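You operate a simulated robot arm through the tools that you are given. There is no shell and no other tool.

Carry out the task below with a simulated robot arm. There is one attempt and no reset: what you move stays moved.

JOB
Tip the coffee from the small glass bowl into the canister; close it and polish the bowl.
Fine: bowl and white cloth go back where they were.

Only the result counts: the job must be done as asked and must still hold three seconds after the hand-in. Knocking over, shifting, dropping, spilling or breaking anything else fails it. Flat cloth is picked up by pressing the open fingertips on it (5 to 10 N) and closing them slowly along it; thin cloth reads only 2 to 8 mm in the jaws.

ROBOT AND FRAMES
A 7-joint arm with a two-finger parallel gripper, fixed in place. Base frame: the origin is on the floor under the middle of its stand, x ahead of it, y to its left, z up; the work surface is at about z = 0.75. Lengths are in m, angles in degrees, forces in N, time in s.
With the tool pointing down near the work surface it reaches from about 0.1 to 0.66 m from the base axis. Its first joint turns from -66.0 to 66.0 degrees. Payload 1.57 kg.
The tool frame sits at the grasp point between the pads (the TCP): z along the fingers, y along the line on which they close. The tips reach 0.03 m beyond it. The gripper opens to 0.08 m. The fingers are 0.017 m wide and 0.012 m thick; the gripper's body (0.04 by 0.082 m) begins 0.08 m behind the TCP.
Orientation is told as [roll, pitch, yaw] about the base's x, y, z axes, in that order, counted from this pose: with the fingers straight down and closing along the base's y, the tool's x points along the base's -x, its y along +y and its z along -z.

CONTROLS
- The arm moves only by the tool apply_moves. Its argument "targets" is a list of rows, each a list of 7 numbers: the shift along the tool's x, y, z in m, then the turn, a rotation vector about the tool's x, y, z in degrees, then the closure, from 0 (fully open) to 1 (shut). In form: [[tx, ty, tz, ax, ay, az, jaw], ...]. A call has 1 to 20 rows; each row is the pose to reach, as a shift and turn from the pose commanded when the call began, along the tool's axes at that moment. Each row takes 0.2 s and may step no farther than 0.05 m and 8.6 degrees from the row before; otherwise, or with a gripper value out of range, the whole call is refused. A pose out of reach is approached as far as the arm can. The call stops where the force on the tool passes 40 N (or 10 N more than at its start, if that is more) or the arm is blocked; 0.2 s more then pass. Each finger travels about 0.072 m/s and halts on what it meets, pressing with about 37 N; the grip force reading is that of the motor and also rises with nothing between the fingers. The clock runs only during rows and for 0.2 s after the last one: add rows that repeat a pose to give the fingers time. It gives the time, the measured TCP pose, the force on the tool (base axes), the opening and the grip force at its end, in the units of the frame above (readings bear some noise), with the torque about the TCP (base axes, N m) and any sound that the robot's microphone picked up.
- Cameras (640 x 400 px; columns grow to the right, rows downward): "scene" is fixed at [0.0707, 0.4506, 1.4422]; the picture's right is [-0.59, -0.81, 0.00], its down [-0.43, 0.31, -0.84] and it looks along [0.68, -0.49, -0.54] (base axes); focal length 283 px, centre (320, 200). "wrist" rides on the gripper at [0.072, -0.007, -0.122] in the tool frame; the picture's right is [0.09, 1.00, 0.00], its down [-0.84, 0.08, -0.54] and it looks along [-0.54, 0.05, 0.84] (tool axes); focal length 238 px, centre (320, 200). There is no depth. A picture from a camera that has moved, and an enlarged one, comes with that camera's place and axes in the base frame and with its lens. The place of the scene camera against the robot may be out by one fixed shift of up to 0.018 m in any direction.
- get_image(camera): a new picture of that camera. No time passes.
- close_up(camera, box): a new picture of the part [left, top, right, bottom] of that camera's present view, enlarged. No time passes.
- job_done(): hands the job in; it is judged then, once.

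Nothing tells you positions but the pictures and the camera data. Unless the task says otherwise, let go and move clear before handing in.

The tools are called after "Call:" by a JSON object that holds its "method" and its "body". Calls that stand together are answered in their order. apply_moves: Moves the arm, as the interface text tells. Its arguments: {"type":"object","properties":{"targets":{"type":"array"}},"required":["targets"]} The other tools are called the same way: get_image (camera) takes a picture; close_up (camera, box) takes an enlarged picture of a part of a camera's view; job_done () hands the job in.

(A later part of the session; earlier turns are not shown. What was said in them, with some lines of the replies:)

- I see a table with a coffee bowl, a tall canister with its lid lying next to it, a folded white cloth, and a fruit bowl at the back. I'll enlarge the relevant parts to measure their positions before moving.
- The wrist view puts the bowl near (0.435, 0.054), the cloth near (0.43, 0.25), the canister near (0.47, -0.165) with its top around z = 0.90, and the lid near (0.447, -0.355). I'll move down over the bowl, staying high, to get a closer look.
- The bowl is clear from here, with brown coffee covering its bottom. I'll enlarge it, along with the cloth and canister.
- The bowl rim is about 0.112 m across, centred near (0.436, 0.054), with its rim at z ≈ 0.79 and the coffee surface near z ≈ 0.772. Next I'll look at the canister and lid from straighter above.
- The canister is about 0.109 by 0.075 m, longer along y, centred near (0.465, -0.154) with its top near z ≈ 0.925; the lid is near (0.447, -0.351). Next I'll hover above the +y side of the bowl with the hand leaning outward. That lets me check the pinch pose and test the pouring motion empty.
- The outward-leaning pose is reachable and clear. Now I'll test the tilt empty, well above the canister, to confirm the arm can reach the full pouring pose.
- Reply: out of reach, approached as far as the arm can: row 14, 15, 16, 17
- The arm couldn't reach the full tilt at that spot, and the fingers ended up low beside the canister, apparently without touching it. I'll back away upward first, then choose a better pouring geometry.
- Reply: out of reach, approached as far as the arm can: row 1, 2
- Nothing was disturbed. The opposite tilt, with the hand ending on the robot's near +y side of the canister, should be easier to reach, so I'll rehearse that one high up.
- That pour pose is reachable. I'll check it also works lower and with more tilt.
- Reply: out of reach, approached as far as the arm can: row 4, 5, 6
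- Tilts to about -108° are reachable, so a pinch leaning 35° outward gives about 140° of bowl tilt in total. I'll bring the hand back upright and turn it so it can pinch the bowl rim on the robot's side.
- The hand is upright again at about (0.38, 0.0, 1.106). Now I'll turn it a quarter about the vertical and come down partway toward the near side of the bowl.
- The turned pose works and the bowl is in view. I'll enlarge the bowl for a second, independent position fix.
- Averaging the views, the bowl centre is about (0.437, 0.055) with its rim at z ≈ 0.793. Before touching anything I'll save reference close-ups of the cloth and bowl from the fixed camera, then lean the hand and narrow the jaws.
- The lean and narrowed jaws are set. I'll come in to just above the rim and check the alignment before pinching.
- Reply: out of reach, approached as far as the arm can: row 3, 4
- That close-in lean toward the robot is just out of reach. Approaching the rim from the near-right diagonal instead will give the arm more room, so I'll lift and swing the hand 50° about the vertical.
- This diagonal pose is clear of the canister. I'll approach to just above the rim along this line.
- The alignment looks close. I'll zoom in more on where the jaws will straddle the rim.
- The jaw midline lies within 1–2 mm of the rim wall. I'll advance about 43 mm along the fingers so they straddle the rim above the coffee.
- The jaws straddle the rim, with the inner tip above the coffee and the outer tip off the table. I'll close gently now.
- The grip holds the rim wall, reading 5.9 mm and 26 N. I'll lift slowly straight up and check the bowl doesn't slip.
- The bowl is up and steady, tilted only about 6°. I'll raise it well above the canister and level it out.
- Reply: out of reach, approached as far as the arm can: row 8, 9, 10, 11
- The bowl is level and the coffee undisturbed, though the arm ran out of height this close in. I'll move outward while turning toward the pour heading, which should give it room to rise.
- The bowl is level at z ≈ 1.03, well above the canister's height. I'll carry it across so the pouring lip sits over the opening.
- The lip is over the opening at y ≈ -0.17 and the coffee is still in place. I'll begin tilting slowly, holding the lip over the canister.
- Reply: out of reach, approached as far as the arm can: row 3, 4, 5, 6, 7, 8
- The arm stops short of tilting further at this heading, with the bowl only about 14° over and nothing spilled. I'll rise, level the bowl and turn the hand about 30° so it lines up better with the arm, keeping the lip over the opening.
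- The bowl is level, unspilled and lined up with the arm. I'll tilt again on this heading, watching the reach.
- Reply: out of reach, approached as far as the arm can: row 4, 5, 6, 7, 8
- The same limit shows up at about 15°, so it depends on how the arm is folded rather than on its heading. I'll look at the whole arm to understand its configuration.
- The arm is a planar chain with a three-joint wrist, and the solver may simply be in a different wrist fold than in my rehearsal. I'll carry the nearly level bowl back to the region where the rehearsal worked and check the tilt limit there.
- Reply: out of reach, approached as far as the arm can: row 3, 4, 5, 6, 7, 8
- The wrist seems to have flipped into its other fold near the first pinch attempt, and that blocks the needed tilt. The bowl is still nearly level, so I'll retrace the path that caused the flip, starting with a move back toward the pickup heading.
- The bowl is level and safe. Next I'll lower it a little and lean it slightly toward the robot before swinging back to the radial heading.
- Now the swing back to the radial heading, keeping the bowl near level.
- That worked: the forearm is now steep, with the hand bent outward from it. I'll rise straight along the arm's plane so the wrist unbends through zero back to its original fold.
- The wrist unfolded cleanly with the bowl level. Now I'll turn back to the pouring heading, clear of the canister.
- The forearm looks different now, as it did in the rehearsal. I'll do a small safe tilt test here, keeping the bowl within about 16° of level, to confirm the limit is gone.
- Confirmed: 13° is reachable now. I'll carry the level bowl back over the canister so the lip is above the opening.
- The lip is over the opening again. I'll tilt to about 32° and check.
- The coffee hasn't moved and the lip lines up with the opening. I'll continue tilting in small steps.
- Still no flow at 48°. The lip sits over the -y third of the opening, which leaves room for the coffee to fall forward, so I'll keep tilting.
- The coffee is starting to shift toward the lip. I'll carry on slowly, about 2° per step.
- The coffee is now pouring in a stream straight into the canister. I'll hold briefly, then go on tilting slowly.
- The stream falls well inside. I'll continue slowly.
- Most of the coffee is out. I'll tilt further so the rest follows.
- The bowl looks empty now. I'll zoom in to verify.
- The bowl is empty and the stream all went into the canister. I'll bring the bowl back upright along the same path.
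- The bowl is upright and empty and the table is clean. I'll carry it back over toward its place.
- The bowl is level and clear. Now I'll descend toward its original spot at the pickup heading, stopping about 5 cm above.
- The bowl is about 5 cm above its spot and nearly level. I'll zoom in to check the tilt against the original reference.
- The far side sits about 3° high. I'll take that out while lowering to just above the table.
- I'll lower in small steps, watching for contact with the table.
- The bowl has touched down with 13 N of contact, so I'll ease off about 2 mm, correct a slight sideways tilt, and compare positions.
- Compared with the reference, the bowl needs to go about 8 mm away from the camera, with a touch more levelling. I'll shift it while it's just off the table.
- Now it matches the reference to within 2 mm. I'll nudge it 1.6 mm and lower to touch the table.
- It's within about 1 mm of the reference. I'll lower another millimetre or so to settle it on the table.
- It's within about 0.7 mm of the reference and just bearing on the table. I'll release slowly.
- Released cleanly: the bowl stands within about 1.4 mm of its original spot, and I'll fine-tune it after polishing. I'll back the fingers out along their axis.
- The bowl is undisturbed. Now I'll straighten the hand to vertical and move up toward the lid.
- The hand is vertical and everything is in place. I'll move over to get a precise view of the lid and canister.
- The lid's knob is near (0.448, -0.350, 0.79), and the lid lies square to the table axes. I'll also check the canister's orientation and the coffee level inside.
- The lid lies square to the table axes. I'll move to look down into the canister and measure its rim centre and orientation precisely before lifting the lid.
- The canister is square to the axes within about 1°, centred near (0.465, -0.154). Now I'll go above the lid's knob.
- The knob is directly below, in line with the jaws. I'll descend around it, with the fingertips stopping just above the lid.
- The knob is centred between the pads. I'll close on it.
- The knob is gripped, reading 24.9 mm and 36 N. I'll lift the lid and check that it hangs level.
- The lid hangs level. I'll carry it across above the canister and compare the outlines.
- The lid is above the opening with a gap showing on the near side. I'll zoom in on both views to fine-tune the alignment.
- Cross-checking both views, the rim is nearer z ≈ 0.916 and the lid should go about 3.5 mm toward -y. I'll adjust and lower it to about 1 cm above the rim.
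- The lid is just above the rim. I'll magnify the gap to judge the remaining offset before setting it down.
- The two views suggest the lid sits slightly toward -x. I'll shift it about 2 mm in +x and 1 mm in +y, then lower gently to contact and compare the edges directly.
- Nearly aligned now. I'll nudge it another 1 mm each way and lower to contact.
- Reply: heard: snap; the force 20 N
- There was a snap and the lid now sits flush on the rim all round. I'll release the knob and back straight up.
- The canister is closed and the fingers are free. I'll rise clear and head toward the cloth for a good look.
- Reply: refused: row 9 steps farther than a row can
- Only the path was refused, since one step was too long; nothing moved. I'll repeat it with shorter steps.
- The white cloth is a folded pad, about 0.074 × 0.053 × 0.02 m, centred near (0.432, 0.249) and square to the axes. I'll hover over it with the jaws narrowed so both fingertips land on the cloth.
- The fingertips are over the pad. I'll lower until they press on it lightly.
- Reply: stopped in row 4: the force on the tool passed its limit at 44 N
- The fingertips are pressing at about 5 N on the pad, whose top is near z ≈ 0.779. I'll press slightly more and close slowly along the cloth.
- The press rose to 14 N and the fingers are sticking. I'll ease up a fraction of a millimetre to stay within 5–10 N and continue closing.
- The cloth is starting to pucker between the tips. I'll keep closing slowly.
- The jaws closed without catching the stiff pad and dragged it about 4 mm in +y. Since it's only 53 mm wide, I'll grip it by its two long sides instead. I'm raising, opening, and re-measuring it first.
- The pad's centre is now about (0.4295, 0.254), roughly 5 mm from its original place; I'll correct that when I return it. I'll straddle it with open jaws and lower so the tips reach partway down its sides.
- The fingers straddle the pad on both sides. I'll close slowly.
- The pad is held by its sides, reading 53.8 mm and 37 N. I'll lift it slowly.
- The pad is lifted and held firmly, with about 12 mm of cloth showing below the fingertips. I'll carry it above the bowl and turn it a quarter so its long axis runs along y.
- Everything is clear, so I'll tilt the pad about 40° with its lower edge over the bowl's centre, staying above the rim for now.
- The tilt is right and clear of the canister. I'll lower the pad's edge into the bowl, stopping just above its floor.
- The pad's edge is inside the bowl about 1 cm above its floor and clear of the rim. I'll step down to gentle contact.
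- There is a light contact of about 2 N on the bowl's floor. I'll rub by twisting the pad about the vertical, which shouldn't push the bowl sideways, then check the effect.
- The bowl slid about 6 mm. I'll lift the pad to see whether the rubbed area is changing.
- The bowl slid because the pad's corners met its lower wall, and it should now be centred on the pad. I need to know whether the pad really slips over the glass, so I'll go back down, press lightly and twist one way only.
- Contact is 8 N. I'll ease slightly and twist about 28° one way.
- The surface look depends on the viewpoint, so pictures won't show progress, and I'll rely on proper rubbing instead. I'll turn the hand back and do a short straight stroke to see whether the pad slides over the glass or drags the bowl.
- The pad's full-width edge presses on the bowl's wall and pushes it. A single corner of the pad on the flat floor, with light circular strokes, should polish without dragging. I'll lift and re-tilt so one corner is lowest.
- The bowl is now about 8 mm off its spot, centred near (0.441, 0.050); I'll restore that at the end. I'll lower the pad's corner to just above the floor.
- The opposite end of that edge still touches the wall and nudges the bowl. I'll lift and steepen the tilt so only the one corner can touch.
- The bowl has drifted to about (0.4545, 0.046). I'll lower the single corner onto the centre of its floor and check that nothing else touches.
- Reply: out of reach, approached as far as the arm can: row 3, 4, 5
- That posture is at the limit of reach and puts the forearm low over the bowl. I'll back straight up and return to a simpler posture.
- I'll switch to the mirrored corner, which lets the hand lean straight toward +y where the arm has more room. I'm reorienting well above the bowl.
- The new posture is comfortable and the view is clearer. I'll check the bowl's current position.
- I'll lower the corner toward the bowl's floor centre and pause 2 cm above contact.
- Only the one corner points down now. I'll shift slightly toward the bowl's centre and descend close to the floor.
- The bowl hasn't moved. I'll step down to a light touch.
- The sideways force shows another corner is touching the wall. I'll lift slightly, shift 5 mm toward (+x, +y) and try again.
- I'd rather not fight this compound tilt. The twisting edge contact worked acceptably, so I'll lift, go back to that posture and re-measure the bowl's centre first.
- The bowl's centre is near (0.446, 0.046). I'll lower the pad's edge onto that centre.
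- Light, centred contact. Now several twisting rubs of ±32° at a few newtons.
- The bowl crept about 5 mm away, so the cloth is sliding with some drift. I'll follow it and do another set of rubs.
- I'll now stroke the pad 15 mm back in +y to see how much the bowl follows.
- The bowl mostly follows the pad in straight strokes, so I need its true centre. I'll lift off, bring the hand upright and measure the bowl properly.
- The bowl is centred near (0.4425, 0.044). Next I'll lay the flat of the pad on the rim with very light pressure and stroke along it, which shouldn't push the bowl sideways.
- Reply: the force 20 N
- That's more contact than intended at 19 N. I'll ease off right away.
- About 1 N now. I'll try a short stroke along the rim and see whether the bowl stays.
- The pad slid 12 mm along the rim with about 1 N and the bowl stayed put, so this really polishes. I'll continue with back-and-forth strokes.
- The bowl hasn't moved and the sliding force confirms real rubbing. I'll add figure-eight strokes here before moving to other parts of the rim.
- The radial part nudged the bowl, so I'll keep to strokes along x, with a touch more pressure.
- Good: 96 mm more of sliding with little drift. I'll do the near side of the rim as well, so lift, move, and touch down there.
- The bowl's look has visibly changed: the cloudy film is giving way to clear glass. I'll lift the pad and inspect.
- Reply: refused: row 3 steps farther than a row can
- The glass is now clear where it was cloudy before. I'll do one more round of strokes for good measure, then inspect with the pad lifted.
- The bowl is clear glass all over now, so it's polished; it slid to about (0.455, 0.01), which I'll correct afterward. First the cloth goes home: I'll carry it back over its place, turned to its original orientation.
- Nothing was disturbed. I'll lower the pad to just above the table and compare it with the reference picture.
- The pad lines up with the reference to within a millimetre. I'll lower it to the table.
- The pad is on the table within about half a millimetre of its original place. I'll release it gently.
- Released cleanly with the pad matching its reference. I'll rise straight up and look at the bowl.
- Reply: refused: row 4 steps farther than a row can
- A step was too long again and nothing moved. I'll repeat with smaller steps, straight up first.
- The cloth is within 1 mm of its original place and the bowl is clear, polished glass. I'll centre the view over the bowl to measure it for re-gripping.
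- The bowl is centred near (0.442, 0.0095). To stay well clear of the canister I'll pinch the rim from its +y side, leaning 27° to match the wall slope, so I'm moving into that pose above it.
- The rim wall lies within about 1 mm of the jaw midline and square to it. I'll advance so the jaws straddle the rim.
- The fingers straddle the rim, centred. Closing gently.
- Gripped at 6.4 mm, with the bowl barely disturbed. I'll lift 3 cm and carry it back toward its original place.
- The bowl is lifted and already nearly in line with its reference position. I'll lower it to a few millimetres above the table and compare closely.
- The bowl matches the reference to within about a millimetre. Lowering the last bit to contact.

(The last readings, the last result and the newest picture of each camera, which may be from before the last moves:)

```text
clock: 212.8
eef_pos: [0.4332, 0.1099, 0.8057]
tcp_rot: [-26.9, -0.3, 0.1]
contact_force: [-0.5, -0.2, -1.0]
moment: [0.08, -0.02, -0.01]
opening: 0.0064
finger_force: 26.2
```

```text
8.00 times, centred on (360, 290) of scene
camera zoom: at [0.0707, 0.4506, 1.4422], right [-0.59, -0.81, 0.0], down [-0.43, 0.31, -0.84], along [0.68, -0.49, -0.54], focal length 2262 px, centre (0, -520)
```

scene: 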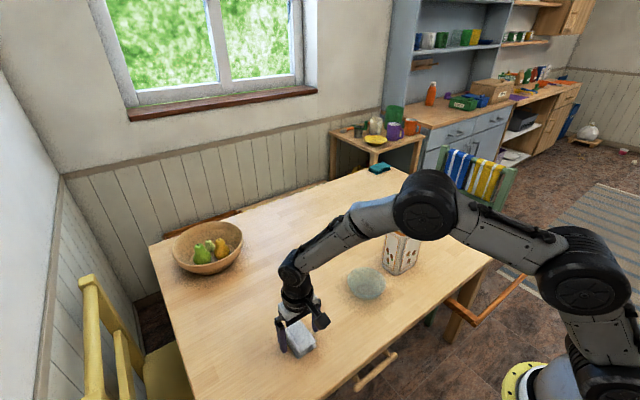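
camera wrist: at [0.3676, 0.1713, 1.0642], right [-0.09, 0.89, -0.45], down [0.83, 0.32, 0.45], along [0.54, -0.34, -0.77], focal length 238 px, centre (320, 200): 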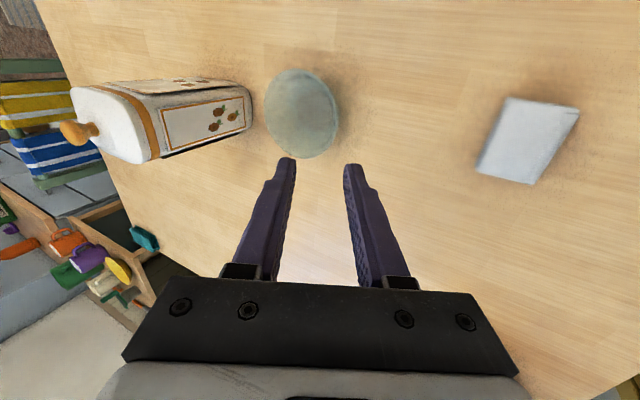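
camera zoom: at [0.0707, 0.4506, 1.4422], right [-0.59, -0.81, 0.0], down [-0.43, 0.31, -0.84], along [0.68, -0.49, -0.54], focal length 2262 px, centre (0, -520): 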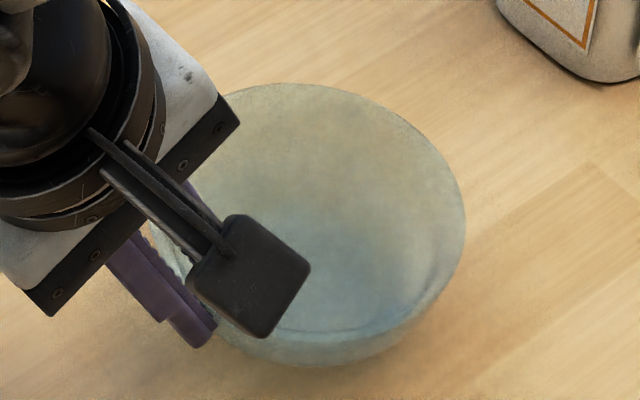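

Call:
{"method": "apply_moves", "body": {"targets": [[-0.001, -0.0006, 0.0014, 0, 0, 0, 1.0], [-0.001, -0.0004, 0.0018, 0, 0, 0, 1.0], [-0.001, -0.0004, 0.0018, 0, 0, 0, 1.0]]}}

Call:
{"method": "close_up", "body": {"camera": "scene", "box": [330, 265, 390, 315]}}

```text
clock: 213.7
eef_pos: [0.433, 0.1083, 0.8042]
tcp_rot: [-26.9, -0.2, 0.2]
contact_force: [-1.5, -0.1, 3.7]
moment: [-0.09, 0.05, -0.05]
opening: 0.0061
finger_force: 26.2
```

```text
8.00 times, centred on (360, 290) of scene
camera zoom: at [0.0706, 0.4506, 1.4422], right [-0.59, -0.81, 0.0], down [-0.43, 0.31, -0.84], along [0.68, -0.49, -0.54], focal length 2262 px, centre (0, -520)
```

zoom: 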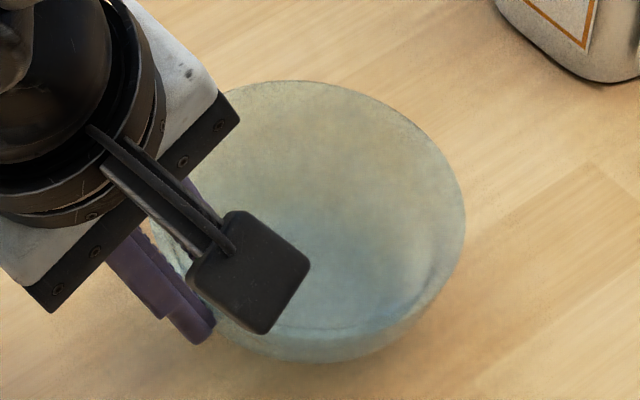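

It's on the table and aligned to within about 1 mm of the reference. Releasing slowly.

Call:
{"method": "apply_moves", "body": {"targets": [[0, -0.0001, -0.0003, 0, 0, 0, 1.0], [0, -0.0001, -0.0003, 0, 0, 0, 0.92], [0, -0.0001, -0.0003, 0, 0, 0, 0.86], [0, -0.0001, -0.0003, 0, 0, 0, 0.78], [0, -0.0001, -0.0003, 0, 0, 0, 0.7], [0, -0.0001, -0.0003, 0, 0, 0, 0.62], [0, -0.0001, -0.0003, 0, 0, 0, 0.62]]}}

Call:
{"method": "close_up", "body": {"camera": "scene", "box": [330, 265, 390, 315]}}

Call:
{"method": "close_up", "body": {"camera": "wrist", "box": [250, 60, 390, 200]}}

```text
clock: 215.2
eef_pos: [0.4349, 0.1088, 0.805]
tcp_rot: [-26.9, -0.3, 0.1]
contact_force: [-0.4, -0.4, 0.4]
moment: [0.0, 0.02, -0.02]
opening: 0.0304
finger_force: 0.1
```

```text
8.00 times, centred on (360, 290) of scene
camera zoom: at [0.0707, 0.4506, 1.4422], right [-0.59, -0.81, 0.0], down [-0.43, 0.31, -0.84], along [0.68, -0.49, -0.54], focal length 2262 px, centre (0, -520)
```

zoom: 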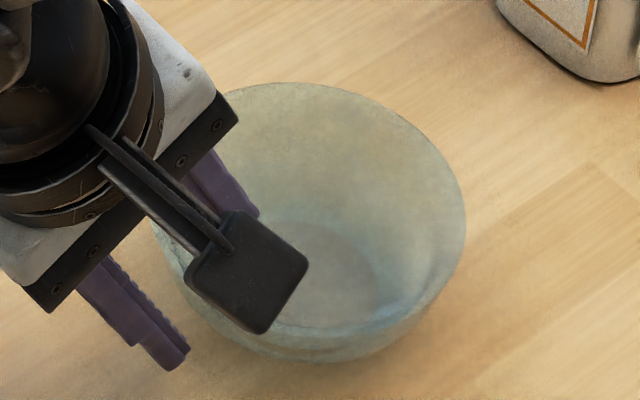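

```text
2.86 times, centred on (320, 130) of wrist
camera zoom: at [0.361, 0.1588, 0.9163], right [-0.09, 0.89, -0.45], down [0.83, 0.32, 0.45], along [0.54, -0.34, -0.77], focal length 681 px, centre (320, 400)
```

zoom: 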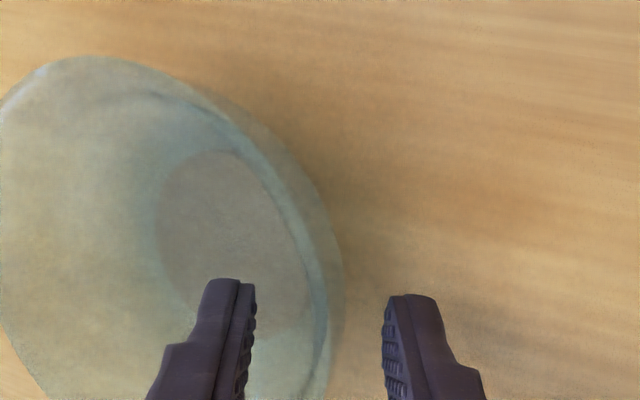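

Released cleanly. I'll back the fingers out along their axis and then check everything.

Call:
{"method": "apply_moves", "body": {"targets": [[0, 0, -0.015, 0, 0, 0, 0.62], [0, 0, -0.04, 0, 0, 0, 0.62], [0, 0, -0.08, 0, 0, 0, 0.6], [0, 0, -0.12, 0, 0, 0, 0.5], [0, 0, -0.15, 0, 0, 0, 0.5], [0, 0, -0.15, 0, 0, 0, 0.5]]}}

Call:
{"method": "close_up", "body": {"camera": "scene", "box": [330, 265, 390, 315]}}

Call:
{"method": "get_image", "body": {"camera": "scene"}}

```text
clock: 216.7
eef_pos: [0.4313, 0.1774, 0.9391]
tcp_rot: [-26.9, -0.3, 0.1]
contact_force: [-0.2, -0.3, -0.2]
moment: [-0.01, 0.01, 0.04]
opening: 0.0401
finger_force: 0.2
```

```text
8.00 times, centred on (360, 290) of scene
camera zoom: at [0.0707, 0.4506, 1.4422], right [-0.59, -0.81, 0.0], down [-0.43, 0.31, -0.84], along [0.68, -0.49, -0.54], focal length 2262 px, centre (0, -520)
```

zoom: 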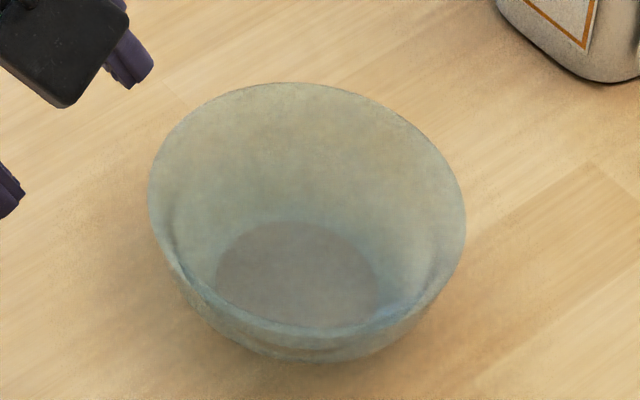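

```text
taken
```

scene: 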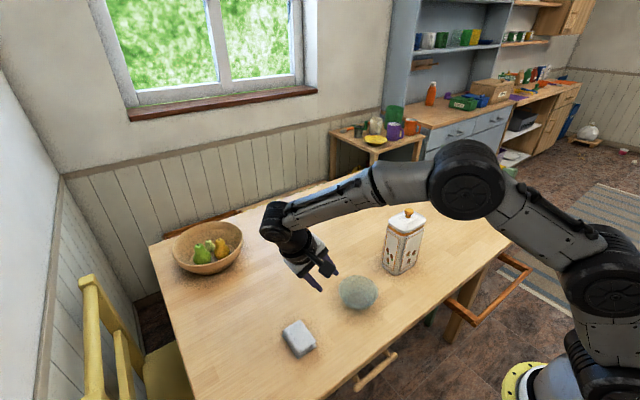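

The bowl sits within about 1–2 mm of its original place, clear and polished. I'll compare the whole scene with the initial view, including the canister's position and lid.

Call:
{"method": "close_up", "body": {"camera": "scene", "box": [260, 190, 480, 370]}}

Call:
{"method": "close_up", "body": {"camera": "scene", "box": [370, 195, 450, 285]}}

Call:
{"method": "close_up", "body": {"camera": "scene", "box": [270, 312, 330, 362]}}

```text
2.22 times, centred on (370, 280) of scene
camera zoom: at [0.0707, 0.4506, 1.4422], right [-0.59, -0.81, 0.0], down [-0.43, 0.31, -0.84], along [0.68, -0.49, -0.54], focal length 628 px, centre (209, 22)
```

zoom: 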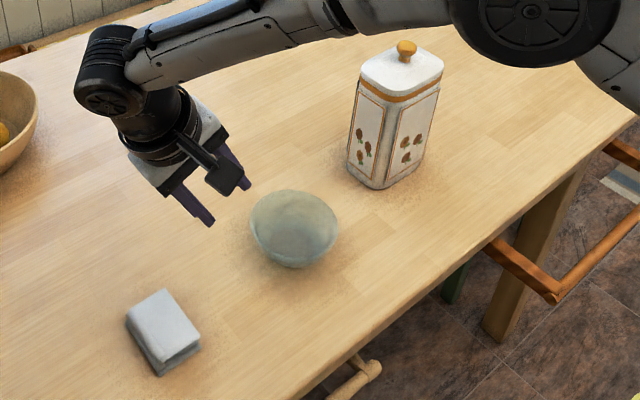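

```text
4.44 times, centred on (410, 240) of scene
camera zoom: at [0.0707, 0.4506, 1.4422], right [-0.59, -0.81, 0.0], down [-0.43, 0.31, -0.84], along [0.68, -0.49, -0.54], focal length 1256 px, centre (-80, 22)
```

zoom: 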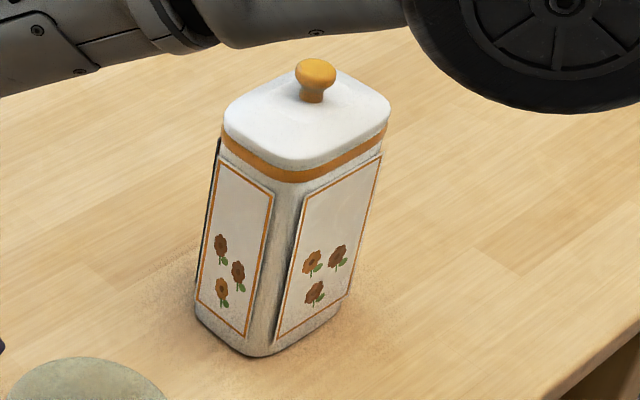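

```text
8.00 times, centred on (300, 337) of scene
camera zoom: at [0.0707, 0.4506, 1.4422], right [-0.59, -0.81, 0.0], down [-0.43, 0.31, -0.84], along [0.68, -0.49, -0.54], focal length 2262 px, centre (480, -896)
```

zoom: 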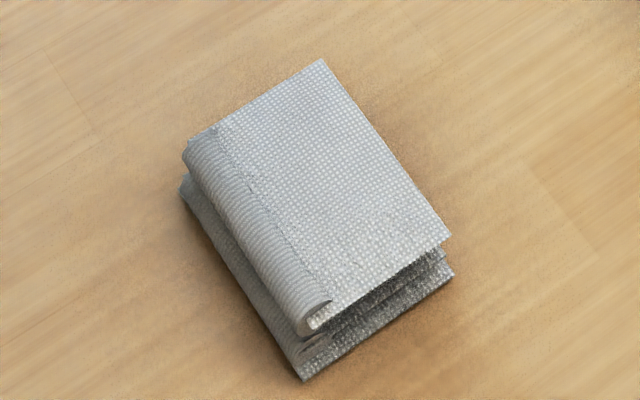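

The canister is exactly where it started with its lid seated, and the cloth and bowl are home. I'll raise the arm well clear before handing in.

Call:
{"method": "apply_moves", "body": {"targets": [[0, -0.0136, -0.0267, 0, 0, 0, 0.5], [0.008, -0.043, -0.048, -5.4, 0, 0, 0.5], [0.016, -0.078, -0.07, -10.8, 0, 0, 0.5], [0.024, -0.112, -0.092, -16.2, 0, 0, 0.5], [0.032, -0.146, -0.113, -21.6, 0, 0, 0.5], [0.04, -0.18, -0.1328, -27, 0, 0, 0.5], [0.04, -0.18, -0.1328, -27, 0, 0, 0.5]]}}

Call:
{"method": "get_image", "body": {"camera": "scene"}}

Call:
{"method": "get_image", "body": {"camera": "wrist"}}

Call:
{"method": "close_up", "body": {"camera": "scene", "box": [330, 265, 390, 315]}}

```text
clock: 218.2
eef_pos: [0.395, 0.0765, 1.1378]
tcp_rot: [0.1, -0.3, 0.1]
contact_force: [0.1, -0.6, -0.5]
moment: [0.01, 0.01, 0.01]
opening: 0.0402
finger_force: 0.0
```

```text
taken
```

scene: 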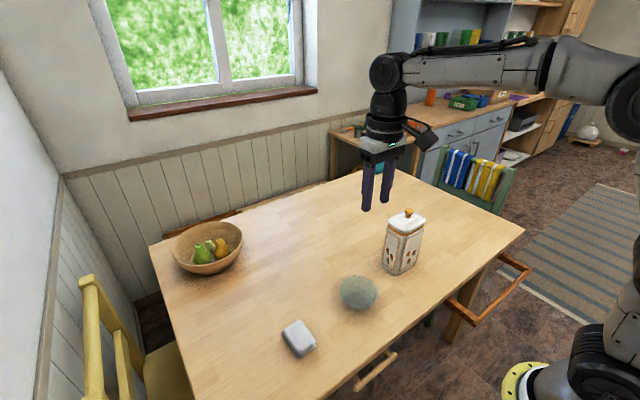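

```text
taken
camera wrist: at [0.3212, 0.07, 1.2598], right [-0.09, 1.0, 0.0], down [0.83, 0.08, 0.55], along [0.54, 0.05, -0.84], focal length 238 px, centre (320, 200)
```

wrist: 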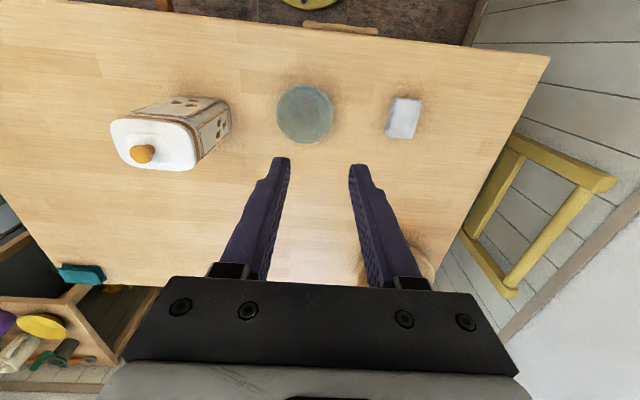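

```text
8.00 times, centred on (360, 290) of scene
camera zoom: at [0.0707, 0.4506, 1.4422], right [-0.59, -0.81, 0.0], down [-0.43, 0.31, -0.84], along [0.68, -0.49, -0.54], focal length 2262 px, centre (0, -520)
```

zoom: 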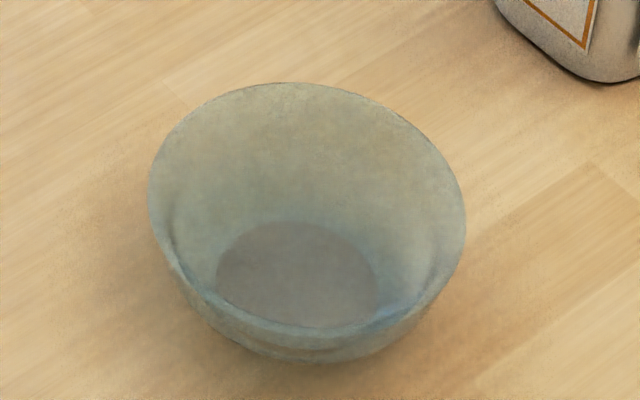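

Every part of the job is finished. The coffee is in the closed canister, the bowl is polished and within about 1–2 mm of its original spot, and the white cloth is within about 1 mm of its own. The arm is clear, so I'm handing in.

Call:
{"method": "job_done", "body": {}}

```text
The job is handed in.
```

The job is done and handed in; I don't have the judge's result. From the final pictures:

- **Coffee:** the bowl was emptied into the canister, and I saw no spill on the table.
- **Canister:** the lid went on with an audible snap and sits flush. The canister hasn't moved.
- **Bowl:** it's polished. The cloudy film was gone after rubbing the rim and floor with the white cloth, leaving clear glass. It slid several centimetres while I rubbed it, so I picked it up again and set it back within about 1–2 mm of its original spot.
- **White cloth:** it is back in its original orientation, within about 1 mm of where it started. My first attempt to pick it up dragged it about 4 mm, which I corrected when I put it back.

The gripper is empty and the arm is raised clear of the table.
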